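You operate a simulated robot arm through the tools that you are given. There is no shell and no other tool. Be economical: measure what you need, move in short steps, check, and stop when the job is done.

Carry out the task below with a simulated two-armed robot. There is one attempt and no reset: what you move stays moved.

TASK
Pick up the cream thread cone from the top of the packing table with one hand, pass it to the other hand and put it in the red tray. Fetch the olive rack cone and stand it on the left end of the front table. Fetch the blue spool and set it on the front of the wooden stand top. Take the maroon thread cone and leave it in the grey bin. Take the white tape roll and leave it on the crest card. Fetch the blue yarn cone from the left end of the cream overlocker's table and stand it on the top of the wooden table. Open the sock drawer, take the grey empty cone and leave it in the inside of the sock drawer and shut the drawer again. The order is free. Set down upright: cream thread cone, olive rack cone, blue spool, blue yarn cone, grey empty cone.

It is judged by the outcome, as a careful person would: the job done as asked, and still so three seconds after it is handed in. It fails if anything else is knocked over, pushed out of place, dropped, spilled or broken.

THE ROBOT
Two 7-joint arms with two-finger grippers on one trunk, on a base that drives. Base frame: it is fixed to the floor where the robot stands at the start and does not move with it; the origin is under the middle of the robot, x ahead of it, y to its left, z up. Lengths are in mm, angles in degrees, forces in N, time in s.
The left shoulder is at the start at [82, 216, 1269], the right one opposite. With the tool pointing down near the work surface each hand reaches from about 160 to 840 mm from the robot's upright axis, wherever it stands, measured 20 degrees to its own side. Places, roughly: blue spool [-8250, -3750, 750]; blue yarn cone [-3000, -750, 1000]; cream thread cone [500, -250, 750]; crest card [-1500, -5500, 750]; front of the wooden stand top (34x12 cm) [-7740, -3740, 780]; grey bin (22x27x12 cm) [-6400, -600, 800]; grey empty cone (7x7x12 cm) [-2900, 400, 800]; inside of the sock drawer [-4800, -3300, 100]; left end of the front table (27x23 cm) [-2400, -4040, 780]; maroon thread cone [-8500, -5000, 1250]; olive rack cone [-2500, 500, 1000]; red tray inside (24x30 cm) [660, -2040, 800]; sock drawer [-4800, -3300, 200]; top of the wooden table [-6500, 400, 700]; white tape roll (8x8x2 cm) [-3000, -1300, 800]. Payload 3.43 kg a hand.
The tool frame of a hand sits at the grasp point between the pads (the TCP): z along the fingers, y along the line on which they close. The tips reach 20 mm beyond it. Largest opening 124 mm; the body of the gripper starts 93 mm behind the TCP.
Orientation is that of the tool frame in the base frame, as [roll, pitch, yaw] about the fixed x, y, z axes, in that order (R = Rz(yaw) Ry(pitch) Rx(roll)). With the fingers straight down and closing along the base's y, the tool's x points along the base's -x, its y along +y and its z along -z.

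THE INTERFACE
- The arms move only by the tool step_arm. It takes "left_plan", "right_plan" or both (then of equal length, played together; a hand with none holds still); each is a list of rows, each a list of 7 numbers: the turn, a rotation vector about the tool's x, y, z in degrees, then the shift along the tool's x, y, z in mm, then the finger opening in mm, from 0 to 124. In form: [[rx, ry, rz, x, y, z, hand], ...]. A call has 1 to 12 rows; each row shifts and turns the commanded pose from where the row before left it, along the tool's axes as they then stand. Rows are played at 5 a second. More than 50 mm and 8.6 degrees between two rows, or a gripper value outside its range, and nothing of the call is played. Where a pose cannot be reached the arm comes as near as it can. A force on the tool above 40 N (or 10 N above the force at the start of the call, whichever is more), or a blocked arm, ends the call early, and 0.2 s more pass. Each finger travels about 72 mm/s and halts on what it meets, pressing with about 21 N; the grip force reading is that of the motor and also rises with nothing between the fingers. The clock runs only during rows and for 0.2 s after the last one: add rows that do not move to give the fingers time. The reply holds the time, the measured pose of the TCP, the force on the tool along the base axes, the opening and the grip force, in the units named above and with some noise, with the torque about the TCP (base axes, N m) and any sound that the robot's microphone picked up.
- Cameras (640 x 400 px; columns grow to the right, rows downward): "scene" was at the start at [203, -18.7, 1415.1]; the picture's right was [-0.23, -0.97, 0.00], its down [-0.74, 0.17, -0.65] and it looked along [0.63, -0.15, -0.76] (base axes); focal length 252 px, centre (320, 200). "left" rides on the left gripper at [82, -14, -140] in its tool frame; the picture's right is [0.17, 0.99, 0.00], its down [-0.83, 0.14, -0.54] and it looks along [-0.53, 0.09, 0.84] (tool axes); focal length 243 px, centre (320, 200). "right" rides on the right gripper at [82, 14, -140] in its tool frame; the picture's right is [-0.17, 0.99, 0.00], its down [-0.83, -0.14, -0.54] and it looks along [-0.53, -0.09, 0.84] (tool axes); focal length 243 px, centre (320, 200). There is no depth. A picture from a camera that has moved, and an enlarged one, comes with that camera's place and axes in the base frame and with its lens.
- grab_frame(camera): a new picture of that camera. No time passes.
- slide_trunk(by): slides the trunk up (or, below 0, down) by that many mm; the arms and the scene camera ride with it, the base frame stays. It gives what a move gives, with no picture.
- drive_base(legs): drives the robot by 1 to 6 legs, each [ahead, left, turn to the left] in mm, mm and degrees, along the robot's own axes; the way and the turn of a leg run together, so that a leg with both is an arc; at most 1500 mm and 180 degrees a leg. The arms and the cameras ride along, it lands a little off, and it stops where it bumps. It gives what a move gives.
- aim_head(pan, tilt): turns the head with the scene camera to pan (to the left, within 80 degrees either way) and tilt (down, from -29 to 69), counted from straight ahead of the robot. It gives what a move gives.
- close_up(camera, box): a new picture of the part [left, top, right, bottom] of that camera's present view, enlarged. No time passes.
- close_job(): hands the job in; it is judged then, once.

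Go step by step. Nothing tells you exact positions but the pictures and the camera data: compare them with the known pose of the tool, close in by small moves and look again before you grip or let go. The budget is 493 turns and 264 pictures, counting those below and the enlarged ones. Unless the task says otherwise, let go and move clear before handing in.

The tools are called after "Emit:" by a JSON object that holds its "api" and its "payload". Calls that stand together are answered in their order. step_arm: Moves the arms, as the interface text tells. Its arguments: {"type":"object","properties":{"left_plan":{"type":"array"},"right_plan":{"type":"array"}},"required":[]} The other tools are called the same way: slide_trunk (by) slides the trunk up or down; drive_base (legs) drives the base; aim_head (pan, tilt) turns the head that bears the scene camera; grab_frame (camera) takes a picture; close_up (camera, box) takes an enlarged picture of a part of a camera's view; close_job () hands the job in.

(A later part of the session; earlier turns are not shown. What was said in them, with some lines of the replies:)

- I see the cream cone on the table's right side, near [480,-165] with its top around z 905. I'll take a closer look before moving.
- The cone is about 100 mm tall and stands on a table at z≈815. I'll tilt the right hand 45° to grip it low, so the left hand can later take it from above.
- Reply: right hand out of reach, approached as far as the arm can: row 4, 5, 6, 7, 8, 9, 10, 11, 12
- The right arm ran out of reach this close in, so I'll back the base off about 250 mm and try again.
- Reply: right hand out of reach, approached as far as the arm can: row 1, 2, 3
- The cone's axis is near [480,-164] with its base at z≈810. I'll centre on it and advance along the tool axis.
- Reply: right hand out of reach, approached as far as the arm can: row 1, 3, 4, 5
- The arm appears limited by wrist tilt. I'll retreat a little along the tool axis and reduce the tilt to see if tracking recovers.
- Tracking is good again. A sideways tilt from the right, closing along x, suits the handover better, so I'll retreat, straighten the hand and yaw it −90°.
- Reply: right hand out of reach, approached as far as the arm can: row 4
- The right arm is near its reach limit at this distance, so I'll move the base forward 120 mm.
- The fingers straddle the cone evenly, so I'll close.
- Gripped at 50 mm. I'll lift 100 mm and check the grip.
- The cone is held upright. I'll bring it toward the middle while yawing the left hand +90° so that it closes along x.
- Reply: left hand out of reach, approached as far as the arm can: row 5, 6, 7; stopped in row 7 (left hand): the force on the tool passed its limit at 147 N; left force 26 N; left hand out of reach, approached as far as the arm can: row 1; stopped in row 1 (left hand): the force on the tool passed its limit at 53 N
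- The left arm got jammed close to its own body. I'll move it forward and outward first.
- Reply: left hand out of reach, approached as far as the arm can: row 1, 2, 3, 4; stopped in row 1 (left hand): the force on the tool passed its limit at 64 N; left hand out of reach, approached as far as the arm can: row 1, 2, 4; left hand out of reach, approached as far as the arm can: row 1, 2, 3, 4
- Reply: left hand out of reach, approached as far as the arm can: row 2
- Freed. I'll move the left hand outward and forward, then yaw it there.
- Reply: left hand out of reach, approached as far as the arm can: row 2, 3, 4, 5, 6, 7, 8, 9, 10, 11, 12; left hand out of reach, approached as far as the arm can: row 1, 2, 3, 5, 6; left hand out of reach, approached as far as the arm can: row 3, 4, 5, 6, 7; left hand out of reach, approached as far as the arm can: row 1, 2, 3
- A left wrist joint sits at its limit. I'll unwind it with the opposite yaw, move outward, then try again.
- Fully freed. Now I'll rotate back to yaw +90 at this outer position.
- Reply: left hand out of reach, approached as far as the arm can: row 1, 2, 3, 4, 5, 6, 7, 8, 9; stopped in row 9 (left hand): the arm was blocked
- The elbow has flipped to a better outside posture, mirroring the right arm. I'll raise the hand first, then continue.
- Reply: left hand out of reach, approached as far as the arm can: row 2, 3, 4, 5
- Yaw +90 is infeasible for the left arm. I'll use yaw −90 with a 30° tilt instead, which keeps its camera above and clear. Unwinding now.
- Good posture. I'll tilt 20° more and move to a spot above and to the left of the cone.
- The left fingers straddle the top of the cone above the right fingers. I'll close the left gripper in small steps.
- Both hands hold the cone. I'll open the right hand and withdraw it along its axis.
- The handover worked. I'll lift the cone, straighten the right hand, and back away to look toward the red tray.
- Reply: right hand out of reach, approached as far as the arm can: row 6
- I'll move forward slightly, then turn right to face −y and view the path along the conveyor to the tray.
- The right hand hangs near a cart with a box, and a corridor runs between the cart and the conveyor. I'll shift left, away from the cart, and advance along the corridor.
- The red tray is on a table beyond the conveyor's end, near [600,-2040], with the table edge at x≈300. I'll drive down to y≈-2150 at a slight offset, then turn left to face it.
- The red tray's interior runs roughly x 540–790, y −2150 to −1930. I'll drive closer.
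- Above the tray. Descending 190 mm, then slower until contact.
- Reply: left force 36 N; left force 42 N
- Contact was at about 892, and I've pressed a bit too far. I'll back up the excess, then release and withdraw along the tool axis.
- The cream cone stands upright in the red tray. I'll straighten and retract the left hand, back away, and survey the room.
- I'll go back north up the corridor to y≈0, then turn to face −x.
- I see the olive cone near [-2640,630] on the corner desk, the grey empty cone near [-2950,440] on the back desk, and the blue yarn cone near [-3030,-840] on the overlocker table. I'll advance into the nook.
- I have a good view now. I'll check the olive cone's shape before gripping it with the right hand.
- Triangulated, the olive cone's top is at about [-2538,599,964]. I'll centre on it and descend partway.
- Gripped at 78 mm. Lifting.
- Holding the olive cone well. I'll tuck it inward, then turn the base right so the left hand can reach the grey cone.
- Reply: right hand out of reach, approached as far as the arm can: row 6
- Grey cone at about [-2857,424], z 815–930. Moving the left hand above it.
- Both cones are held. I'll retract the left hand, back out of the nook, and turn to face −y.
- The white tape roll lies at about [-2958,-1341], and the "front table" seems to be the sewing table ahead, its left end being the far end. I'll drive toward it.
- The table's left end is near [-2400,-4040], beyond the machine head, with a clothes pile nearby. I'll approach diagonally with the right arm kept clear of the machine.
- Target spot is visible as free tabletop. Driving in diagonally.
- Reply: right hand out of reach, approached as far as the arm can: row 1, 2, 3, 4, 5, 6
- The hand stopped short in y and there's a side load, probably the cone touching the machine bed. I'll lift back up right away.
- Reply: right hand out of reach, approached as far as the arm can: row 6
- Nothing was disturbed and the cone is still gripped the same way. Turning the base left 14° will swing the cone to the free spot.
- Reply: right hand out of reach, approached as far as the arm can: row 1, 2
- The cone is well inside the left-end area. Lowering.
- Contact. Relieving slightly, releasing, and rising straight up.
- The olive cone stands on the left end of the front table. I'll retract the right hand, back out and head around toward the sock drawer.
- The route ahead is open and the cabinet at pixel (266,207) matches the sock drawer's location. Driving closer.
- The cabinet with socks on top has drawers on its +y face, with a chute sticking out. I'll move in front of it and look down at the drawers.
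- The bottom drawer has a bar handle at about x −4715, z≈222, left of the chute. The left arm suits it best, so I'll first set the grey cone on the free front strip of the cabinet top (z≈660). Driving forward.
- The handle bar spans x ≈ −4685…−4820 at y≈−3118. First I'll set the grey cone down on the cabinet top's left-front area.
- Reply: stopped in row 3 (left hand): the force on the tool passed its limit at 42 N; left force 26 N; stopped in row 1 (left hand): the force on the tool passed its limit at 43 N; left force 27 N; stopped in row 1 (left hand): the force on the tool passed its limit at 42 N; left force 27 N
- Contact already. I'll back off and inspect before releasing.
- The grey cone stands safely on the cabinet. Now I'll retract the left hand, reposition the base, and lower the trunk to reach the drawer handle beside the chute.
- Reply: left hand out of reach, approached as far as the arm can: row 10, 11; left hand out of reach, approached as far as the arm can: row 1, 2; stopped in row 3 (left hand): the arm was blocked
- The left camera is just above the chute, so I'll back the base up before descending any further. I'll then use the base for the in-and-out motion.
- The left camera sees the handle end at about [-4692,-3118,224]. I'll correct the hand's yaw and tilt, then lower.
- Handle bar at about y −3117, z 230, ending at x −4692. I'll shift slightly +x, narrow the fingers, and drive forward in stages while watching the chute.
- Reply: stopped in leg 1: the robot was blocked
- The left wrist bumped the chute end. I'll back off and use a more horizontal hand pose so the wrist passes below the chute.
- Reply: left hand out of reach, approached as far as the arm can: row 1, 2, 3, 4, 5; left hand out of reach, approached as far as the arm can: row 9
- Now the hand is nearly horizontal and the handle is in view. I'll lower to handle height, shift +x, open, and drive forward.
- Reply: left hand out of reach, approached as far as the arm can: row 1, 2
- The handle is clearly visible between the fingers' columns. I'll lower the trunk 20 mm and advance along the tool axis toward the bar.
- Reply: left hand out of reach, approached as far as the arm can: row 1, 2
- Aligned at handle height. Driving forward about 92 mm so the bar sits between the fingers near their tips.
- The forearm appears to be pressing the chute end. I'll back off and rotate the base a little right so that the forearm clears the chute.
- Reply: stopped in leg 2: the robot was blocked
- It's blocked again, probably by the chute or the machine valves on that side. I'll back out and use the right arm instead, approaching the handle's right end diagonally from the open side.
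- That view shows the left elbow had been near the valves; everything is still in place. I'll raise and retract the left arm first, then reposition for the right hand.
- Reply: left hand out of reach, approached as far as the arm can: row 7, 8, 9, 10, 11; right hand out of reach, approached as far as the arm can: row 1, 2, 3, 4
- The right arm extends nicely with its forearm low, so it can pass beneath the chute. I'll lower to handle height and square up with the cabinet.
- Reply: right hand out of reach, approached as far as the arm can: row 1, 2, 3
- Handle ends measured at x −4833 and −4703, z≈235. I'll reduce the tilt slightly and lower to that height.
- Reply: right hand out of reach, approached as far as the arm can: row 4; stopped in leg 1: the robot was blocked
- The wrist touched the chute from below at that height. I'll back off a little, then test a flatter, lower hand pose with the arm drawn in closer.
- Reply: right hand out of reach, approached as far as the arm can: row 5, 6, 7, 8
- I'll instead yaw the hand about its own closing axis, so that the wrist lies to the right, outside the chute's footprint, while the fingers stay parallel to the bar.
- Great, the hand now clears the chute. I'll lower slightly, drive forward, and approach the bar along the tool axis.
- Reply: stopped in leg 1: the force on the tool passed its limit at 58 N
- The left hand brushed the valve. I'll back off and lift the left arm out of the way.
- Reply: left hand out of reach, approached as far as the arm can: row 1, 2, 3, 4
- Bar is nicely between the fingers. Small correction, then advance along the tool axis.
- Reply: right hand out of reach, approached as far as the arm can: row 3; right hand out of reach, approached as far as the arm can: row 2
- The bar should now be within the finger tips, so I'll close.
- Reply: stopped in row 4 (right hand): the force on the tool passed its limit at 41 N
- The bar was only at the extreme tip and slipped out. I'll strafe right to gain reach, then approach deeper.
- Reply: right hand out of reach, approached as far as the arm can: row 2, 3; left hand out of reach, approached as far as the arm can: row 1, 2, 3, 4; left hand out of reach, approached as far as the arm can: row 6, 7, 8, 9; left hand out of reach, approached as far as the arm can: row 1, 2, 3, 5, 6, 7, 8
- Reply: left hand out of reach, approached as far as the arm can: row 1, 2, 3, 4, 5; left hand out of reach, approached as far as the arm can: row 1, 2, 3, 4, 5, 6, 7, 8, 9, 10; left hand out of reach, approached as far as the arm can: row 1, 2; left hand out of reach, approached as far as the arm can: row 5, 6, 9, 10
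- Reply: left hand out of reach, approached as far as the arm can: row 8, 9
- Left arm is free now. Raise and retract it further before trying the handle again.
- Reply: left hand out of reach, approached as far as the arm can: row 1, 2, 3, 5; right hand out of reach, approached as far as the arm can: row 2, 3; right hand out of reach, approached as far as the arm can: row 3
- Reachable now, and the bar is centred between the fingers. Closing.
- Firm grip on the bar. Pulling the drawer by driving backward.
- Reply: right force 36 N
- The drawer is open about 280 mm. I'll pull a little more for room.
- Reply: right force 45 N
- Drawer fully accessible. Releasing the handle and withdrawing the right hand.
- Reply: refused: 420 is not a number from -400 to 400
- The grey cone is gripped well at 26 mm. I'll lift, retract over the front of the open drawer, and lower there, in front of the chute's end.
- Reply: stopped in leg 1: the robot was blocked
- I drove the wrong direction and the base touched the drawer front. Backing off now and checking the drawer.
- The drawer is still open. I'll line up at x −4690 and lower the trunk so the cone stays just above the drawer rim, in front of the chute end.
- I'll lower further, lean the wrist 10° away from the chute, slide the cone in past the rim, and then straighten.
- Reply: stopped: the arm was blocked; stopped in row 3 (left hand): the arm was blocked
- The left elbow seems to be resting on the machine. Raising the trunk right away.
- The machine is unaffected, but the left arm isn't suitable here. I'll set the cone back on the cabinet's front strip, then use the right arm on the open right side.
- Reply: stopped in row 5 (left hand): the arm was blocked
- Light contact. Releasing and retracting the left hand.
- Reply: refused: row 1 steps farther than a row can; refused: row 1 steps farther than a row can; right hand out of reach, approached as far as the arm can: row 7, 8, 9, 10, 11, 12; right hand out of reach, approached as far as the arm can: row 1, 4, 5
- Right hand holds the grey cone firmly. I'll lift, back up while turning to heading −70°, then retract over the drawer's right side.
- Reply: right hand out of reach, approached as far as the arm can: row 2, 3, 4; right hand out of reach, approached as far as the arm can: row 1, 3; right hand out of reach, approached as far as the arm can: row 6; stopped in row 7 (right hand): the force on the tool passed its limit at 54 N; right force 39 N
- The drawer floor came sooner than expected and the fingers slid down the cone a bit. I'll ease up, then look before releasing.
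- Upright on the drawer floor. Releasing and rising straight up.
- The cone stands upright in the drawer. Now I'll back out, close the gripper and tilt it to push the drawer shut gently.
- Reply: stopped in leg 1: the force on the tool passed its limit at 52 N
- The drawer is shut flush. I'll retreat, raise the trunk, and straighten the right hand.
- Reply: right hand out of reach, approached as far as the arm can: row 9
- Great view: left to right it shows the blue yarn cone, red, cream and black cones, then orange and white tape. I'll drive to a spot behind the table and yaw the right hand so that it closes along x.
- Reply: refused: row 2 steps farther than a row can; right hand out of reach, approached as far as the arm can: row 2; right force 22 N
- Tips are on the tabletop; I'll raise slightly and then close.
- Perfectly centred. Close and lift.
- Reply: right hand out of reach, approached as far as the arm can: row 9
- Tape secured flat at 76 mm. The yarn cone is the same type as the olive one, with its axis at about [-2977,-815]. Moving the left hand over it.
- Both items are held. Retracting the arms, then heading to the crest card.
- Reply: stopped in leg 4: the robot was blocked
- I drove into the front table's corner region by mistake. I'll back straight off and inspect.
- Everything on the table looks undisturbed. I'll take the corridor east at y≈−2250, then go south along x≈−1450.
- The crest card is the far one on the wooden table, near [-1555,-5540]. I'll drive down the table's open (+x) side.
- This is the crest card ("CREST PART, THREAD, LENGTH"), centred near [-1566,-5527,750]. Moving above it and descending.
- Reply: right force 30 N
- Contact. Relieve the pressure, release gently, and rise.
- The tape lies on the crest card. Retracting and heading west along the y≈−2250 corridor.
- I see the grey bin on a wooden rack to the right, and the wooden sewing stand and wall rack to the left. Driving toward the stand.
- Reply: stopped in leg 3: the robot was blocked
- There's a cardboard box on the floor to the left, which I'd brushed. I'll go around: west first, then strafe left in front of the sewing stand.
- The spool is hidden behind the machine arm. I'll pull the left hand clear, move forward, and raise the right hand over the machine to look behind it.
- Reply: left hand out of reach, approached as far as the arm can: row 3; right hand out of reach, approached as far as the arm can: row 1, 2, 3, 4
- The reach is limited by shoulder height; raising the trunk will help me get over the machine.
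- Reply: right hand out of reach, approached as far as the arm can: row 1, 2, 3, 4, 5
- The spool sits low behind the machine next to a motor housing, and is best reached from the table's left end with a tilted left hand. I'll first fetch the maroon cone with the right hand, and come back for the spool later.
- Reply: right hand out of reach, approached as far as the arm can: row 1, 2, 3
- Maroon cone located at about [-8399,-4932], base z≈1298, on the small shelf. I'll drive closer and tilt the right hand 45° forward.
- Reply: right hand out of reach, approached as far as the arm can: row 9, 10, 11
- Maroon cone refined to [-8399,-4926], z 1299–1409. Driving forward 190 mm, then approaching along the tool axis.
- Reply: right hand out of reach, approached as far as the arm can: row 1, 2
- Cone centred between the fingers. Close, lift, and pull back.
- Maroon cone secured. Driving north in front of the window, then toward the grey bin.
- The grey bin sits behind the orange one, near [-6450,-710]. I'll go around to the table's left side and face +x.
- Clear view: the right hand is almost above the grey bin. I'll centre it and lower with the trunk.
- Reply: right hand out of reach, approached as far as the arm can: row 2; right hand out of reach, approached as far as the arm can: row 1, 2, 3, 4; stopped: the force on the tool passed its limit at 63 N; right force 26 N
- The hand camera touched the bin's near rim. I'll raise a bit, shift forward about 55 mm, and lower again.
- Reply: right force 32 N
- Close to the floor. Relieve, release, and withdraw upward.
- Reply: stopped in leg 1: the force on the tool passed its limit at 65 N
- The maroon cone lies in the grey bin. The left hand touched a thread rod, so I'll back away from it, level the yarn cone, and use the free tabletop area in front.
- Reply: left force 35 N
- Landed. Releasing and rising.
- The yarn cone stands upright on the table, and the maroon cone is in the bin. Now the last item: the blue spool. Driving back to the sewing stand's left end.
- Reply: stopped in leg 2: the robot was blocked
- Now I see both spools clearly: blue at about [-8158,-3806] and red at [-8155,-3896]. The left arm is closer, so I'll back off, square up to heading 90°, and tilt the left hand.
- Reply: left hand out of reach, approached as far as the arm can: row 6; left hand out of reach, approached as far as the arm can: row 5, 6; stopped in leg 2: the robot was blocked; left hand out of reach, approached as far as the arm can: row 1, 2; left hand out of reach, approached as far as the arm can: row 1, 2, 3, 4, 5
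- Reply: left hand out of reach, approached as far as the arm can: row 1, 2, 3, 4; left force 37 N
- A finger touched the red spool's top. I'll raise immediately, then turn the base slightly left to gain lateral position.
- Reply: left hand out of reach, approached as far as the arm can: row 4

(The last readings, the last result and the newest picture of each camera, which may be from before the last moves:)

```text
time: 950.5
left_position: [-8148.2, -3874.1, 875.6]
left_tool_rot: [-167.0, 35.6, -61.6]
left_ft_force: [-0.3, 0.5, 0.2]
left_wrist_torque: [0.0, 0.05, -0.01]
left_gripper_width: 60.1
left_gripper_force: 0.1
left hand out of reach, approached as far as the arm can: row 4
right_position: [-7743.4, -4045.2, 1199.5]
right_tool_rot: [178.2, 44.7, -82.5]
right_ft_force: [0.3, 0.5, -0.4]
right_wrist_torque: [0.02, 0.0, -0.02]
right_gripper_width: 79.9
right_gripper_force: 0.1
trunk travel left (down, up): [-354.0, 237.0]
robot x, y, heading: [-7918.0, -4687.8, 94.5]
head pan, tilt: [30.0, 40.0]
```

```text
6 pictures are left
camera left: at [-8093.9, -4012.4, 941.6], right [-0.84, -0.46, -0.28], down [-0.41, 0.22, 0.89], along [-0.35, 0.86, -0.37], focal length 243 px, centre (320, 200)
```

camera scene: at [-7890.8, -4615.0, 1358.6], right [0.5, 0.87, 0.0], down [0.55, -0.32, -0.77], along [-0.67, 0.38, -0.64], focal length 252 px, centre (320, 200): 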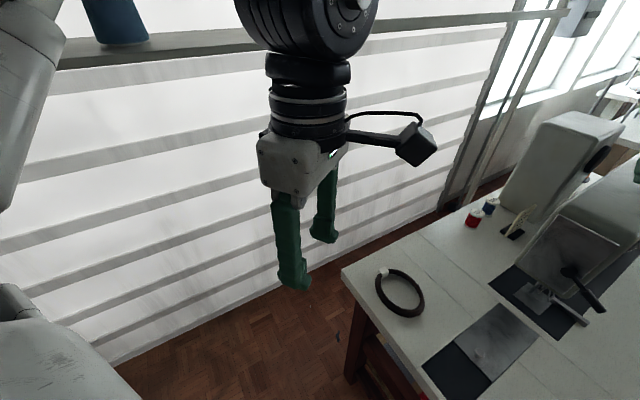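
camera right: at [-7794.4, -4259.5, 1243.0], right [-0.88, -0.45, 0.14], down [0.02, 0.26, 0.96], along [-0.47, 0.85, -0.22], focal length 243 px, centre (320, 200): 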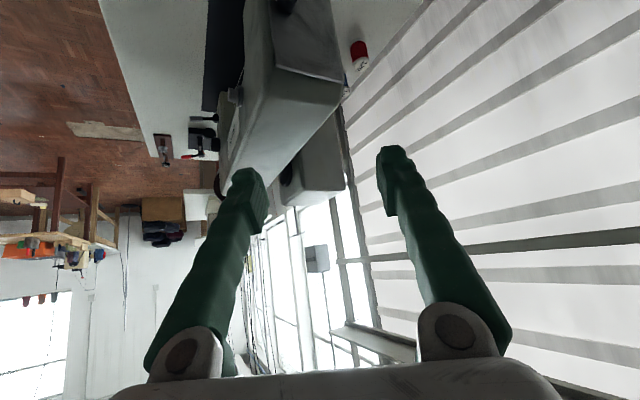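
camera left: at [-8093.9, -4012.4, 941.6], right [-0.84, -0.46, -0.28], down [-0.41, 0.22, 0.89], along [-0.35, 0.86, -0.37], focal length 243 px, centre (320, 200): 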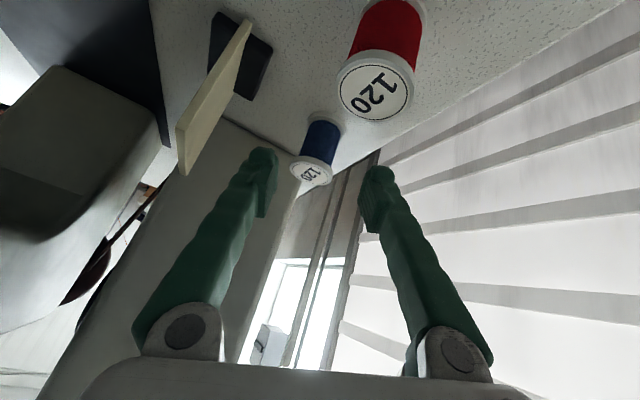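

Emit:
{"api": "drive_base", "payload": {"legs": [[50, 0, 0]]}}

Emit:
{"api": "step_arm", "payload": {"left_plan": [[0, 0, 0, 6, 3, 20, 60], [0, 0, 0, 6, 3, 20, 60], [0, 0, 0, 0, 0, 0, 60]]}}

Emit:
{"api": "grab_frame", "payload": {"camera": "left"}}

```text
time: 951.5
left_position: [-8148.1, -3818.5, 871.9]
left_tool_rot: [-167.4, 35.4, -61.8]
left_ft_force: [0.8, 0.0, 0.1]
left_wrist_torque: [-0.02, -0.01, -0.01]
left_gripper_width: 60.2
left_gripper_force: 0.2
right_position: [-7743.7, -3989.4, 1197.3]
right_tool_rot: [178.1, 44.5, -82.8]
right_ft_force: [-0.2, 0.4, 0.5]
right_wrist_torque: [0.01, 0.02, 0.06]
right_gripper_width: 80.2
right_gripper_force: 0.1
trunk travel left (down, up): [-354.0, 237.0]
robot x, y, heading: [-7922.1, -4640.2, 94.5]
head pan, tilt: [30.0, 40.0]
```

```text
time: 952.3
left_position: [-8139.5, -3822.1, 841.1]
left_tool_rot: [-167.2, 36.0, -61.2]
left_ft_force: [0.5, 0.0, 0.1]
left_wrist_torque: [0.0, -0.03, 0.01]
left_gripper_width: 59.9
left_gripper_force: 0.1
left hand out of reach, approached as far as the arm can: row 1, 2
right_position: [-7743.1, -3997.5, 1199.7]
right_tool_rot: [178.0, 44.9, -82.8]
right_ft_force: [-0.4, -0.6, 0.5]
right_wrist_torque: [0.03, -0.02, -0.03]
right_gripper_width: 80.0
right_gripper_force: 0.1
trunk travel left (down, up): [-354.0, 237.0]
robot x, y, heading: [-7920.6, -4642.4, 94.6]
head pan, tilt: [30.0, 40.0]
```

```text
5 pictures are left
camera left: at [-8085.6, -3961.5, 906.8], right [-0.84, -0.47, -0.27], down [-0.41, 0.21, 0.89], along [-0.36, 0.86, -0.37], focal length 243 px, centre (320, 200)
```

left: 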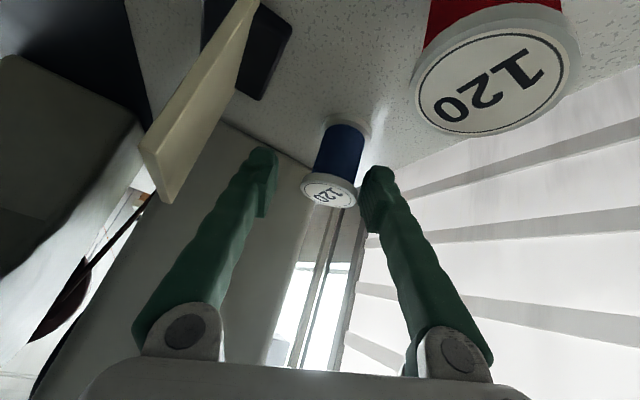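

Emit:
{"api": "drive_base", "payload": {"legs": [[20, 0, 1.4]]}}

Emit:
{"api": "step_arm", "payload": {"left_plan": [[0, 0, 0, 7, 3, 15, 60], [0, 0, 0, 7, 3, 14, 60], [0, 0, 0, 0, 0, 0, 60]]}}

Emit:
{"api": "grab_frame", "payload": {"camera": "left"}}

```text
time: 953.1
left_position: [-8143.1, -3815.1, 838.5]
left_tool_rot: [-167.5, 35.7, -61.2]
left_ft_force: [-0.2, 0.3, -1.1]
left_wrist_torque: [0.02, 0.01, 0.02]
left_gripper_width: 59.9
left_gripper_force: 0.1
right_position: [-7748.3, -3984.9, 1199.5]
right_tool_rot: [178.0, 44.7, -82.4]
right_ft_force: [-0.2, 0.7, 0.2]
right_wrist_torque: [0.03, 0.02, 0.03]
right_gripper_width: 80.1
right_gripper_force: 0.0
trunk travel left (down, up): [-354.0, 237.0]
robot x, y, heading: [-7920.9, -4630.9, 94.7]
head pan, tilt: [30.0, 40.0]
stopped in leg 1: the robot was blocked; the commanded pose is now the measured one
```

```text
time: 954.0
left_position: [-8143.7, -3817.8, 809.7]
left_tool_rot: [-166.6, 35.5, -60.3]
left_ft_force: [2.0, -11.1, 14.5]
left_wrist_torque: [-0.56, 0.42, 0.36]
left_gripper_width: 59.9
left_gripper_force: 0.0
left hand out of reach, approached as far as the arm can: row 2
right_position: [-7755.1, -3984.8, 1201.5]
right_tool_rot: [178.4, 44.8, -82.0]
right_ft_force: [0.5, 0.1, -0.1]
right_wrist_torque: [-0.03, 0.0, 0.05]
right_gripper_width: 80.2
right_gripper_force: 0.0
trunk travel left (down, up): [-354.0, 237.0]
robot x, y, heading: [-7920.8, -4631.6, 95.1]
head pan, tilt: [30.0, 40.0]
stopped in row 3 (left hand): the force on the tool passed its limit at 42 N (the readings are from after the stop); the commanded pose is now the measured one
```

```text
4 pictures are left
camera left: at [-8089.2, -3956.4, 875.8], right [-0.83, -0.48, -0.28], down [-0.42, 0.21, 0.88], along [-0.36, 0.85, -0.38], focal length 243 px, centre (320, 200)
```

left: 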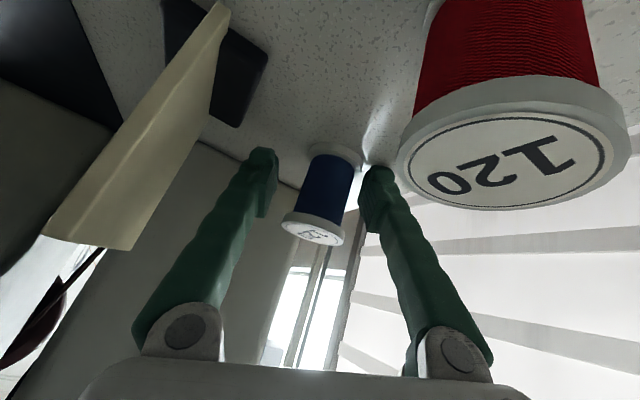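

The blue spool is between the fingers and the tips are just touching the table. Raise slightly and close.

Emit:
{"api": "step_arm", "payload": {"left_plan": [[0, 0, 0, 0, 0, -4, 60], [0, 0, 0, 0, 0, 0, 45], [0, 0, 0, 0, 0, 0, 30], [0, 0, 0, 0, 0, 0, 15], [0, 0, 0, 0, 0, 0, 10]]}}

```text
time: 955.2
left_position: [-8144.0, -3821.7, 808.2]
left_tool_rot: [-166.7, 35.2, -60.5]
left_ft_force: [0.1, 0.0, 0.4]
left_wrist_torque: [0.01, 0.01, 0.02]
left_gripper_width: 38.7
left_gripper_force: 20.6
right_position: [-7754.0, -3982.9, 1199.8]
right_tool_rot: [178.3, 44.8, -81.9]
right_ft_force: [0.2, 1.7, -0.5]
right_wrist_torque: [0.02, 0.06, 0.0]
right_gripper_width: 79.9
right_gripper_force: 0.2
trunk travel left (down, up): [-354.0, 237.0]
robot x, y, heading: [-7922.5, -4629.3, 94.7]
head pan, tilt: [30.0, 40.0]
```

Gripped at 38.7 mm. Lifting straight up, then backing away.

Emit:
{"api": "step_arm", "payload": {"left_plan": [[0, 0, 0, -9, -3, -12, 10], [0, 0, 0, -20, -6, -27, 10], [0, 0, 0, -20, -6, -27, 10], [0, 0, 0, -20, -6, -27, 10], [0, 0, 0, -20, -6, -27, 10], [0, 0, 0, 0, 0, 0, 10]]}}

Emit:
{"api": "grab_frame", "payload": {"camera": "left"}}

```text
time: 956.2
left_position: [-8108.8, -3870.5, 809.3]
left_tool_rot: [-169.9, 26.3, -63.1]
left_ft_force: [-0.7, -0.2, 14.5]
left_wrist_torque: [0.29, 0.13, 0.02]
left_gripper_width: 38.5
left_gripper_force: 20.8
right_position: [-7740.6, -3981.4, 1199.0]
right_tool_rot: [177.9, 44.7, -82.6]
right_ft_force: [0.2, 0.0, 0.2]
right_wrist_torque: [0.05, 0.02, 0.01]
right_gripper_width: 80.0
right_gripper_force: 0.1
trunk travel left (down, up): [-354.0, 237.0]
robot x, y, heading: [-7914.4, -4631.3, 94.7]
head pan, tilt: [30.0, 40.0]
stopped in row 5 (left hand): the arm was blocked; the commanded pose is now the measured one
```

```text
3 pictures are left
camera left: at [-8056.7, -3997.0, 899.3], right [-0.83, -0.5, -0.23], down [-0.44, 0.36, 0.82], along [-0.33, 0.79, -0.52], focal length 243 px, centre (320, 200)
```

left: 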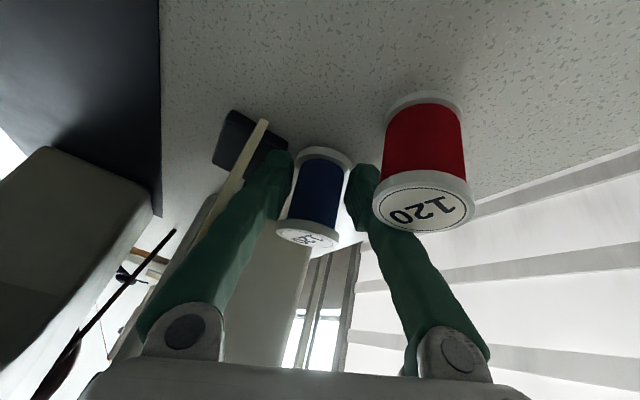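

The arm slid sideways instead of up (red spool still upright). I'll lift with the trunk instead.

Emit:
{"api": "slide_trunk", "payload": {"by": 120}}

```text
time: 956.6
left_position: [-8100.5, -3874.7, 808.8]
left_tool_rot: [-169.5, 26.0, -63.0]
left_ft_force: [1.3, -1.2, 9.3]
left_wrist_torque: [0.07, -0.01, 0.02]
left_gripper_width: 38.3
left_gripper_force: 21.0
right_position: [-7739.7, -3982.1, 1205.2]
right_tool_rot: [177.9, 44.9, -82.7]
right_ft_force: [1.2, 0.1, 0.4]
right_wrist_torque: [-0.04, 0.03, 0.02]
right_gripper_width: 79.9
right_gripper_force: 0.1
trunk travel left (down, up): [-359.0, 232.0]
robot x, y, heading: [-7915.6, -4631.8, 94.8]
head pan, tilt: [30.0, 40.0]
stopped: the force on the tool passed its limit at 49 N (the readings are from after the stop); the commanded pose is now the measured one
```

Emit:
{"api": "step_arm", "payload": {"left_plan": [[0, 0, 0, -12, 0, 0, 10], [0, 0, 0, -12, 0, 0, 10], [0, 0, 0, 0, 0, 0, 10]]}}

```text
time: 957.4
left_position: [-8107.9, -3860.4, 806.2]
left_tool_rot: [-168.8, 24.8, -62.5]
left_ft_force: [6.2, -0.2, 29.4]
left_wrist_torque: [0.39, 0.26, -0.1]
left_gripper_width: 38.5
left_gripper_force: 21.6
right_position: [-7745.7, -3982.2, 1200.8]
right_tool_rot: [178.3, 44.4, -82.3]
right_ft_force: [-0.7, 0.6, 0.2]
right_wrist_torque: [0.0, -0.02, -0.03]
right_gripper_width: 80.1
right_gripper_force: 0.1
trunk travel left (down, up): [-359.0, 232.0]
robot x, y, heading: [-7917.5, -4628.9, 94.7]
head pan, tilt: [30.0, 40.0]
```

Emit:
{"api": "step_arm", "payload": {"left_plan": [[0, 6, 0, 0, 0, -8, 10], [0, 6, 0, 0, 0, -15, 10], [0, 0, 0, 0, 0, -20, 10], [0, 0, 0, 0, 0, -20, 10], [0, 0, 0, 0, 0, 0, 10]]}}

```text
time: 957.7
left_position: [-8103.0, -3862.2, 808.4]
left_tool_rot: [-168.2, 23.4, -62.3]
left_ft_force: [-13.4, 4.1, 27.2]
left_wrist_torque: [0.25, 0.79, 0.02]
left_gripper_width: 38.5
left_gripper_force: 21.3
right_position: [-7745.4, -3984.3, 1205.5]
right_tool_rot: [178.4, 44.7, -82.3]
right_ft_force: [-0.3, 0.2, -0.4]
right_wrist_torque: [0.02, -0.01, -0.01]
right_gripper_width: 79.9
right_gripper_force: 0.1
trunk travel left (down, up): [-359.0, 232.0]
robot x, y, heading: [-7912.9, -4634.7, 95.0]
head pan, tilt: [30.0, 40.0]
stopped in row 1 (left hand): the force on the tool passed its limit at 50 N (the readings are from after the stop); the commanded pose is now the measured one
```

The left elbow is likely caught under the wall shelf. I'll pivot the base around the hand, moving the robot away from the rack, while the spool stays in place.

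Emit:
{"api": "drive_base", "payload": {"legs": [[10, -69, 5]]}}

```text
time: 959.3
left_position: [-8108.1, -3863.0, 811.6]
left_tool_rot: [-168.5, 23.9, -57.2]
left_ft_force: [0.0, 0.1, -0.2]
left_wrist_torque: [0.0, 0.0, 0.01]
left_gripper_width: 38.3
left_gripper_force: 20.7
right_position: [-7736.5, -3953.3, 1204.6]
right_tool_rot: [178.4, 44.7, -77.1]
right_ft_force: [0.2, 0.2, -0.3]
right_wrist_torque: [0.0, 0.0, -0.01]
right_gripper_width: 80.0
right_gripper_force: 0.2
trunk travel left (down, up): [-359.0, 232.0]
robot x, y, heading: [-7847.7, -4614.4, 99.7]
head pan, tilt: [30.0, 40.0]
```

Forces are gone and the hand stayed put. Now lifting with the trunk.

Emit:
{"api": "slide_trunk", "payload": {"by": 60}}

```text
time: 960.3
left_position: [-8106.8, -3862.9, 870.3]
left_tool_rot: [-168.3, 23.7, -57.3]
left_ft_force: [-0.2, -0.2, 0.4]
left_wrist_torque: [-0.02, 0.02, 0.0]
left_gripper_width: 38.4
left_gripper_force: 21.1
right_position: [-7737.5, -3952.5, 1264.4]
right_tool_rot: [178.5, 44.8, -77.3]
right_ft_force: [0.0, -0.1, 0.3]
right_wrist_torque: [0.02, 0.01, 0.04]
right_gripper_width: 79.9
right_gripper_force: 0.0
trunk travel left (down, up): [-419.0, 172.0]
robot x, y, heading: [-7848.8, -4613.2, 99.9]
head pan, tilt: [30.0, 40.0]
```

Emit:
{"api": "slide_trunk", "payload": {"by": 70}}

Emit:
{"api": "drive_base", "payload": {"legs": [[-250, -60, 0]]}}

```text
time: 961.4
left_position: [-8106.4, -3862.9, 938.0]
left_tool_rot: [-168.3, 23.7, -57.3]
left_ft_force: [0.2, -0.4, -1.3]
left_wrist_torque: [0.0, -0.01, 0.01]
left_gripper_width: 38.4
left_gripper_force: 21.2
right_position: [-7736.7, -3953.3, 1334.0]
right_tool_rot: [178.5, 44.7, -77.2]
right_ft_force: [-0.4, 0.5, -0.1]
right_wrist_torque: [0.02, 0.0, 0.02]
right_gripper_width: 80.1
right_gripper_force: 0.0
trunk travel left (down, up): [-489.0, 102.0]
robot x, y, heading: [-7853.7, -4612.9, 99.7]
head pan, tilt: [30.0, 40.0]
```

```text
time: 963.5
left_position: [-8005.9, -4101.0, 941.3]
left_tool_rot: [-168.3, 23.9, -57.4]
left_ft_force: [-1.5, -0.8, -0.8]
left_wrist_torque: [-0.04, 0.01, 0.01]
left_gripper_width: 37.9
left_gripper_force: 21.4
right_position: [-7636.0, -4192.2, 1334.4]
right_tool_rot: [178.5, 44.7, -77.2]
right_ft_force: [0.1, 0.1, 0.3]
right_wrist_torque: [-0.01, 0.03, 0.01]
right_gripper_width: 79.9
right_gripper_force: 0.0
trunk travel left (down, up): [-489.0, 102.0]
robot x, y, heading: [-7741.9, -4857.0, 99.9]
head pan, tilt: [30.0, 40.0]
```

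The spool is lifted clear, and the red spool and card weren't disturbed. I'll retract the hand somewhat for travelling.

Emit:
{"api": "step_arm", "payload": {"left_plan": [[0, 0, 0, 35, 12.6, -18.4, 10], [0, 0, 0, 35, 12.6, -18.4, 10], [0, 0, 0, 35, 12.6, -18.4, 10], [0, 0, 0, 35, 12.6, -18.4, 10], [0, 0, 0, 35, 12.6, -18.4, 10], [0, 0, 0, 0, 0, 0, 10]]}}

```text
time: 964.9
left_position: [-7969.4, -4304.2, 940.2]
left_tool_rot: [-168.4, 24.1, -57.4]
left_ft_force: [-0.6, -0.1, -0.4]
left_wrist_torque: [-0.02, 0.01, 0.02]
left_gripper_width: 38.3
left_gripper_force: 21.3
right_position: [-7634.4, -4193.4, 1334.9]
right_tool_rot: [178.5, 44.7, -77.2]
right_ft_force: [0.2, 0.1, 0.1]
right_wrist_torque: [0.0, 0.0, -0.02]
right_gripper_width: 80.1
right_gripper_force: 0.1
trunk travel left (down, up): [-489.0, 102.0]
robot x, y, heading: [-7745.4, -4853.0, 99.8]
head pan, tilt: [30.0, 40.0]
```

Emit:
{"api": "drive_base", "payload": {"legs": [[0, -600, 0], [0, 0, 80.2], [0, -1330, 0]]}}

```text
time: 996.2
left_position: [-7738.5, -3548.9, 941.5]
left_tool_rot: [-168.4, 23.9, 24.0]
left_ft_force: [1.3, -0.4, 0.3]
left_wrist_torque: [-0.01, 0.04, 0.04]
left_gripper_width: 37.9
left_gripper_force: 20.9
right_position: [-7799.7, -3201.0, 1335.1]
right_tool_rot: [178.5, 44.8, 4.2]
right_ft_force: [1.1, 0.2, -0.5]
right_wrist_torque: [0.01, 0.0, 0.01]
right_gripper_width: 80.3
right_gripper_force: 0.0
trunk travel left (down, up): [-489.0, 102.0]
robot x, y, heading: [-7160.7, -3411.6, -178.6]
head pan, tilt: [30.0, 40.0]
```

Emit:
{"api": "drive_base", "payload": {"legs": [[0, 190, -1.4]]}}

Emit:
{"api": "aim_head", "payload": {"pan": 5, "tilt": 45}}

Emit:
{"api": "grab_frame", "payload": {"camera": "scene"}}

```text
time: 999.4
left_position: [-7740.7, -3728.7, 939.8]
left_tool_rot: [-168.4, 23.8, 22.4]
left_ft_force: [-0.4, -0.6, 1.0]
left_wrist_torque: [-0.02, -0.01, -0.02]
left_gripper_width: 38.0
left_gripper_force: 20.6
right_position: [-7793.3, -3380.5, 1335.7]
right_tool_rot: [178.6, 44.6, 2.8]
right_ft_force: [-0.6, 0.5, 0.1]
right_wrist_torque: [0.01, 0.0, -0.03]
right_gripper_width: 79.9
right_gripper_force: 0.0
trunk travel left (down, up): [-489.0, 102.0]
robot x, y, heading: [-7162.4, -3606.8, 179.6]
head pan, tilt: [30.0, 40.0]
```

```text
time: 1000.3
left_position: [-7741.2, -3729.3, 940.4]
left_tool_rot: [-168.4, 23.9, 22.6]
left_ft_force: [-0.2, 0.8, -0.3]
left_wrist_torque: [0.03, 0.02, 0.02]
left_gripper_width: 38.0
left_gripper_force: 21.3
right_position: [-7793.7, -3381.0, 1337.0]
right_tool_rot: [178.6, 44.8, 2.7]
right_ft_force: [-1.2, 0.1, -0.1]
right_wrist_torque: [-0.01, 0.02, 0.0]
right_gripper_width: 80.0
right_gripper_force: 0.0
trunk travel left (down, up): [-489.0, 102.0]
robot x, y, heading: [-7162.0, -3605.8, 179.4]
head pan, tilt: [5.0, 45.0]
```

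```text
2 pictures are left
camera scene: at [-7343.6, -3613.9, 1492.3], right [-0.08, 1.0, 0.0], down [0.7, 0.06, -0.71], along [-0.7, -0.06, -0.71], focal length 252 px, centre (320, 200)
```

scene: 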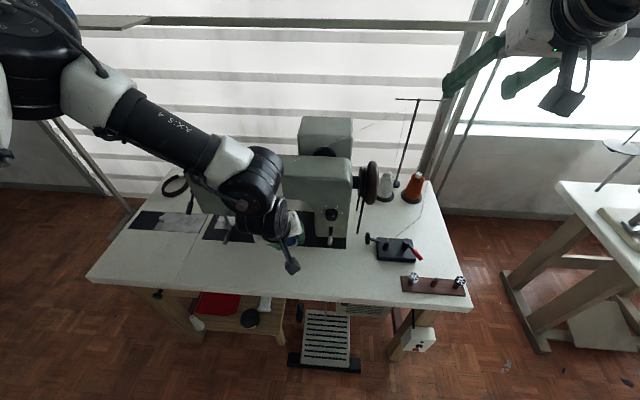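

The hand is above the white front strip of the stand top. Lowering with the trunk.

Emit:
{"api": "slide_trunk", "payload": {"by": -112}}

Emit:
{"api": "step_arm", "payload": {"left_plan": [[0, 0, 0, 2, 0.9, 4.5, 10], [0, 0, 0, 0, 0, 0, 10]]}}

```text
time: 1001.8
left_position: [-7740.3, -3730.5, 828.5]
left_tool_rot: [-168.3, 24.0, 22.6]
left_ft_force: [-0.2, 0.2, 0.7]
left_wrist_torque: [0.0, -0.02, -0.02]
left_gripper_width: 37.9
left_gripper_force: 20.7
right_position: [-7793.0, -3381.1, 1223.7]
right_tool_rot: [178.5, 44.8, 2.6]
right_ft_force: [-0.1, 0.5, -0.8]
right_wrist_torque: [-0.02, -0.01, -0.04]
right_gripper_width: 79.8
right_gripper_force: 0.0
trunk travel left (down, up): [-377.0, 214.0]
robot x, y, heading: [-7163.0, -3604.1, 179.6]
head pan, tilt: [5.0, 45.0]
```

```text
time: 1002.4
left_position: [-7740.8, -3729.6, 823.8]
left_tool_rot: [-168.4, 23.8, 22.5]
left_ft_force: [0.3, 0.6, -0.4]
left_wrist_torque: [-0.01, 0.01, 0.03]
left_gripper_width: 38.0
left_gripper_force: 21.0
right_position: [-7793.2, -3382.1, 1223.4]
right_tool_rot: [178.5, 44.7, 2.7]
right_ft_force: [0.6, 0.0, 0.5]
right_wrist_torque: [-0.01, 0.02, 0.0]
right_gripper_width: 80.0
right_gripper_force: 0.2
trunk travel left (down, up): [-377.0, 214.0]
robot x, y, heading: [-7163.4, -3605.1, 179.9]
head pan, tilt: [5.0, 45.0]
```

Emit:
{"api": "step_arm", "payload": {"left_plan": [[0, 0, 0, 2, 0.9, 4.5, 10], [0, 0, 0, 0, 0, 0, 10]]}}

Emit:
{"api": "step_arm", "payload": {"left_plan": [[0, 0, 0, 1.2, 0.6, 2.7, 10], [0, 0, 0, 0, 0, 0, 10]]}}

```text
time: 1003.0
left_position: [-7740.7, -3728.7, 819.7]
left_tool_rot: [-168.4, 23.9, 22.6]
left_ft_force: [0.3, -0.4, -0.3]
left_wrist_torque: [0.01, -0.01, -0.01]
left_gripper_width: 37.9
left_gripper_force: 20.2
right_position: [-7792.4, -3380.9, 1222.8]
right_tool_rot: [178.5, 44.7, 2.7]
right_ft_force: [-0.4, -0.5, -0.1]
right_wrist_torque: [-0.01, -0.01, 0.02]
right_gripper_width: 80.2
right_gripper_force: 0.2
trunk travel left (down, up): [-377.0, 214.0]
robot x, y, heading: [-7164.8, -3605.0, 179.5]
head pan, tilt: [5.0, 45.0]
```

```text
time: 1003.5
left_position: [-7741.1, -3730.0, 815.5]
left_tool_rot: [-168.4, 23.9, 22.4]
left_ft_force: [-0.2, 0.3, -0.8]
left_wrist_torque: [0.0, 0.01, 0.02]
left_gripper_width: 37.7
left_gripper_force: 21.1
right_position: [-7792.9, -3381.0, 1222.6]
right_tool_rot: [178.4, 44.7, 2.7]
right_ft_force: [0.6, 0.2, 0.2]
right_wrist_torque: [-0.01, 0.02, 0.0]
right_gripper_width: 80.3
right_gripper_force: 0.1
trunk travel left (down, up): [-377.0, 214.0]
robot x, y, heading: [-7161.0, -3605.1, 179.7]
head pan, tilt: [5.0, 45.0]
```

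Emit:
{"api": "step_arm", "payload": {"left_plan": [[0, 0, 0, 1.2, 0.6, 2.7, 10], [0, 0, 0, 0, 0, 0, 10]]}}

Emit:
{"api": "close_up", "payload": {"camera": "left", "box": [200, 60, 440, 260]}}

```text
time: 1004.1
left_position: [-7740.9, -3731.0, 814.2]
left_tool_rot: [-168.4, 23.9, 22.6]
left_ft_force: [1.4, 0.5, -0.4]
left_wrist_torque: [-0.04, 0.01, 0.01]
left_gripper_width: 38.1
left_gripper_force: 20.4
right_position: [-7792.7, -3380.6, 1224.1]
right_tool_rot: [178.5, 44.7, 2.6]
right_ft_force: [-0.3, -0.3, 0.5]
right_wrist_torque: [0.03, 0.03, -0.01]
right_gripper_width: 80.2
right_gripper_force: 0.1
trunk travel left (down, up): [-377.0, 214.0]
robot x, y, heading: [-7160.5, -3604.8, 179.7]
head pan, tilt: [5.0, 45.0]
```

```text
2.00 times, centred on (320, 160) of left
camera zoom: at [-7614.6, -3693.6, 908.2], right [0.44, -0.86, -0.25], down [-0.42, -0.44, 0.79], along [-0.8, -0.24, -0.56], focal length 485 px, centre (320, 280)
```

zoom: 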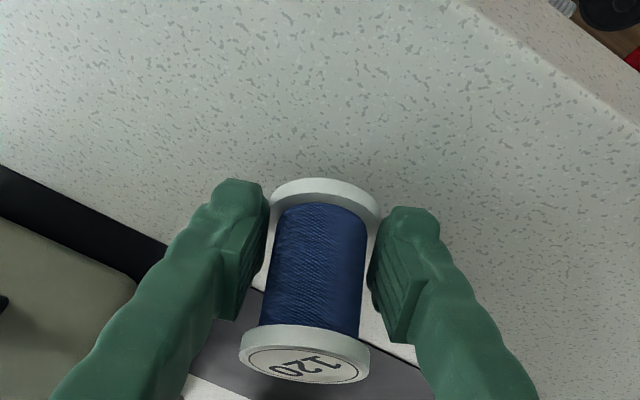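

The spool leans about 11° sideways with the hand's roll. I'll raise slightly, level the hand's roll, then lower to gentle contact.

Emit:
{"api": "step_arm", "payload": {"left_plan": [[0, 0, 0, -4, -2, -9, 10], [-5.8, 0, 0, 0, 0, 0, 10], [-5.8, 0, 0, 0, 0, 0, 10], [0, 0, 0, 0, 0, 0, 10]]}}

```text
time: 1005.1
left_position: [-7741.9, -3731.1, 823.3]
left_tool_rot: [179.9, 23.9, 22.6]
left_ft_force: [0.8, 0.4, -0.4]
left_wrist_torque: [0.01, 0.0, 0.02]
left_gripper_width: 38.0
left_gripper_force: 20.9
right_position: [-7792.8, -3382.3, 1223.3]
right_tool_rot: [178.5, 44.6, 2.7]
right_ft_force: [-0.1, -0.6, 0.2]
right_wrist_torque: [0.02, 0.01, 0.02]
right_gripper_width: 79.8
right_gripper_force: 0.0
trunk travel left (down, up): [-377.0, 214.0]
robot x, y, heading: [-7163.9, -3609.0, 179.7]
head pan, tilt: [5.0, 45.0]
```

Emit:
{"api": "step_arm", "payload": {"left_plan": [[0, 0, 0, 2, 0, 4.6, 10], [0, 0, 0, 1.6, 0, 3.7, 10], [0, 0, 0, 0, 0, 0, 10]]}}

Emit:
{"api": "step_arm", "payload": {"left_plan": [[0, 0, 0, 1.2, 0, 2.7, 10], [0, 0, 0, 0, 0, 0, 10]]}}

```text
time: 1006.0
left_position: [-7741.0, -3728.9, 814.3]
left_tool_rot: [-180.0, 23.8, 22.5]
left_ft_force: [0.3, 0.0, -0.1]
left_wrist_torque: [0.0, -0.01, -0.01]
left_gripper_width: 37.9
left_gripper_force: 20.8
right_position: [-7792.1, -3380.4, 1222.7]
right_tool_rot: [178.5, 44.7, 2.7]
right_ft_force: [-1.0, 0.0, -0.1]
right_wrist_torque: [0.01, 0.0, -0.01]
right_gripper_width: 79.9
right_gripper_force: 0.1
trunk travel left (down, up): [-377.0, 214.0]
robot x, y, heading: [-7163.3, -3605.5, 179.4]
head pan, tilt: [5.0, 45.0]
```

```text
time: 1006.5
left_position: [-7740.7, -3729.0, 811.4]
left_tool_rot: [180.0, 23.9, 22.6]
left_ft_force: [-0.6, 0.9, 0.1]
left_wrist_torque: [0.0, 0.02, 0.01]
left_gripper_width: 37.9
left_gripper_force: 21.1
right_position: [-7791.7, -3381.0, 1222.3]
right_tool_rot: [178.5, 44.8, 2.6]
right_ft_force: [0.3, -0.1, -0.3]
right_wrist_torque: [0.02, -0.01, 0.03]
right_gripper_width: 80.1
right_gripper_force: 0.0
trunk travel left (down, up): [-377.0, 214.0]
robot x, y, heading: [-7159.5, -3604.8, 179.5]
head pan, tilt: [5.0, 45.0]
```

Emit:
{"api": "step_arm", "payload": {"left_plan": [[0, 0, 0, 1.2, 0, 2.7, 10], [0, 0, 0, 0, 0, 0, 10]]}}

Emit:
{"api": "step_arm", "payload": {"left_plan": [[0, 0, 0, 0.8, 0, 1.9, 10], [0, 0, 0, 0, 0, 0, 10]]}}

```text
time: 1007.1
left_position: [-7740.5, -3728.6, 807.0]
left_tool_rot: [180.0, 24.0, 22.6]
left_ft_force: [0.0, -0.8, 3.1]
left_wrist_torque: [-0.03, 0.04, -0.04]
left_gripper_width: 38.1
left_gripper_force: 21.0
right_position: [-7792.2, -3381.6, 1222.0]
right_tool_rot: [178.5, 44.7, 2.7]
right_ft_force: [-0.6, -1.1, -0.6]
right_wrist_torque: [0.02, 0.03, -0.05]
right_gripper_width: 80.3
right_gripper_force: 0.0
trunk travel left (down, up): [-377.0, 214.0]
robot x, y, heading: [-7162.2, -3603.2, 179.7]
head pan, tilt: [5.0, 45.0]
```

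```text
time: 1007.8
left_position: [-7740.7, -3728.4, 807.3]
left_tool_rot: [-179.9, 24.2, 22.6]
left_ft_force: [0.8, -2.2, 20.1]
left_wrist_torque: [-0.25, 0.4, 0.04]
left_gripper_width: 37.9
left_gripper_force: 21.5
right_position: [-7791.6, -3380.8, 1225.1]
right_tool_rot: [178.5, 44.7, 2.6]
right_ft_force: [0.0, -0.5, 1.1]
right_wrist_torque: [-0.03, 0.01, 0.0]
right_gripper_width: 80.0
right_gripper_force: 0.0
trunk travel left (down, up): [-377.0, 214.0]
robot x, y, heading: [-7162.3, -3607.8, 179.7]
head pan, tilt: [5.0, 45.0]
```

Firm contact, so the base is seated. Releasing slowly and rising straight up.

Emit:
{"api": "step_arm", "payload": {"left_plan": [[0, 0, 0, -0.6, 0, -1.4, 10], [0, 0, 0, 0, 0, 0, 44], [0, 0, 0, 0, 0, 0, 52], [0, 0, 0, 0, 0, 0, 62], [0, 0, 0, 0, 0, 0, 62]]}}

Emit:
{"api": "slide_trunk", "payload": {"by": 120}}

Emit:
{"api": "close_up", "payload": {"camera": "left", "box": [120, 0, 520, 250]}}

```text
time: 1009.0
left_position: [-7739.6, -3729.5, 805.7]
left_tool_rot: [-179.9, 23.9, 22.5]
left_ft_force: [0.2, 0.5, 0.3]
left_wrist_torque: [0.02, -0.02, 0.03]
left_gripper_width: 62.1
left_gripper_force: 0.0
right_position: [-7792.2, -3381.7, 1223.4]
right_tool_rot: [178.6, 44.7, 2.7]
right_ft_force: [0.6, 0.0, 0.6]
right_wrist_torque: [-0.03, 0.03, -0.01]
right_gripper_width: 79.9
right_gripper_force: 0.1
trunk travel left (down, up): [-377.0, 214.0]
robot x, y, heading: [-7157.0, -3607.3, 179.7]
head pan, tilt: [5.0, 45.0]
```

```text
time: 1010.5
left_position: [-7740.7, -3728.9, 926.7]
left_tool_rot: [-179.9, 23.8, 22.5]
left_ft_force: [-0.2, -0.8, 0.0]
left_wrist_torque: [-0.01, 0.01, -0.03]
left_gripper_width: 62.3
left_gripper_force: 0.0
right_position: [-7792.9, -3381.6, 1342.1]
right_tool_rot: [178.5, 44.6, 2.7]
right_ft_force: [-0.2, -0.1, -0.7]
right_wrist_torque: [0.0, -0.01, 0.01]
right_gripper_width: 80.1
right_gripper_force: 0.0
trunk travel left (down, up): [-497.0, 94.0]
robot x, y, heading: [-7160.2, -3608.0, 179.8]
head pan, tilt: [5.0, 45.0]
```

```text
1.60 times, centred on (320, 125) of left
camera zoom: at [-7625.6, -3666.1, 1021.3], right [0.52, -0.85, -0.07], down [-0.45, -0.34, 0.83], along [-0.73, -0.4, -0.56], focal length 388 px, centre (320, 320)
```

zoom: 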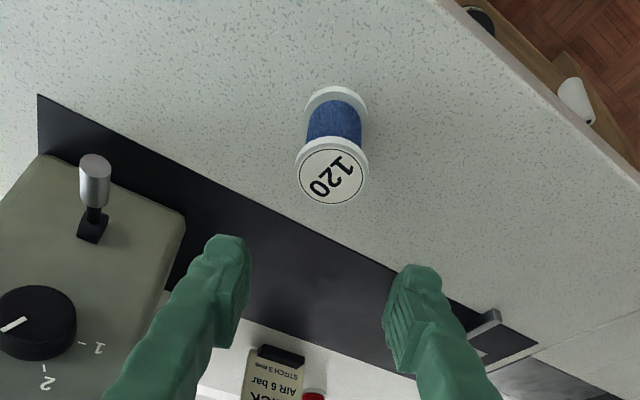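

The blue spool stands upright on the front of the stand top. Both hands are empty and clear of it, so I'm handing in.

Emit:
{"api": "close_job", "payload": {}}

```text
The job is handed in.
```

I placed all seven items and handed the job in; both hands were empty and clear.

- **Cream thread cone:** passed from the right hand to the left, and standing in the red tray.
- **Olive rack cone:** standing on the left end of the front table.
- **White tape roll:** lying on the crest card.
- **Grey empty cone:** standing in the sock drawer. It was upright when last seen, before I pushed the drawer shut.
- **Maroon thread cone:** in the grey bin.
- **Blue yarn cone:** standing on the white-topped, wood-framed table. No table centred exactly on the given spot, so I took this one as the wooden table; I put the cone toward its front, clear of a thread rod.
- **Blue spool:** standing on the front of the wooden stand top, out of reach of the machine bed.

The robot bumped several fixed or loose things along the way: the valve next to the drawer, the drawer chute, the end of the front table, a cardboard box on the floor, the thread rod, the wall shelf, and the red spool, card and table beside the blue spool. None of these looked knocked over afterwards, but I could not check every one closely; the cardboard box may have shifted slightly.
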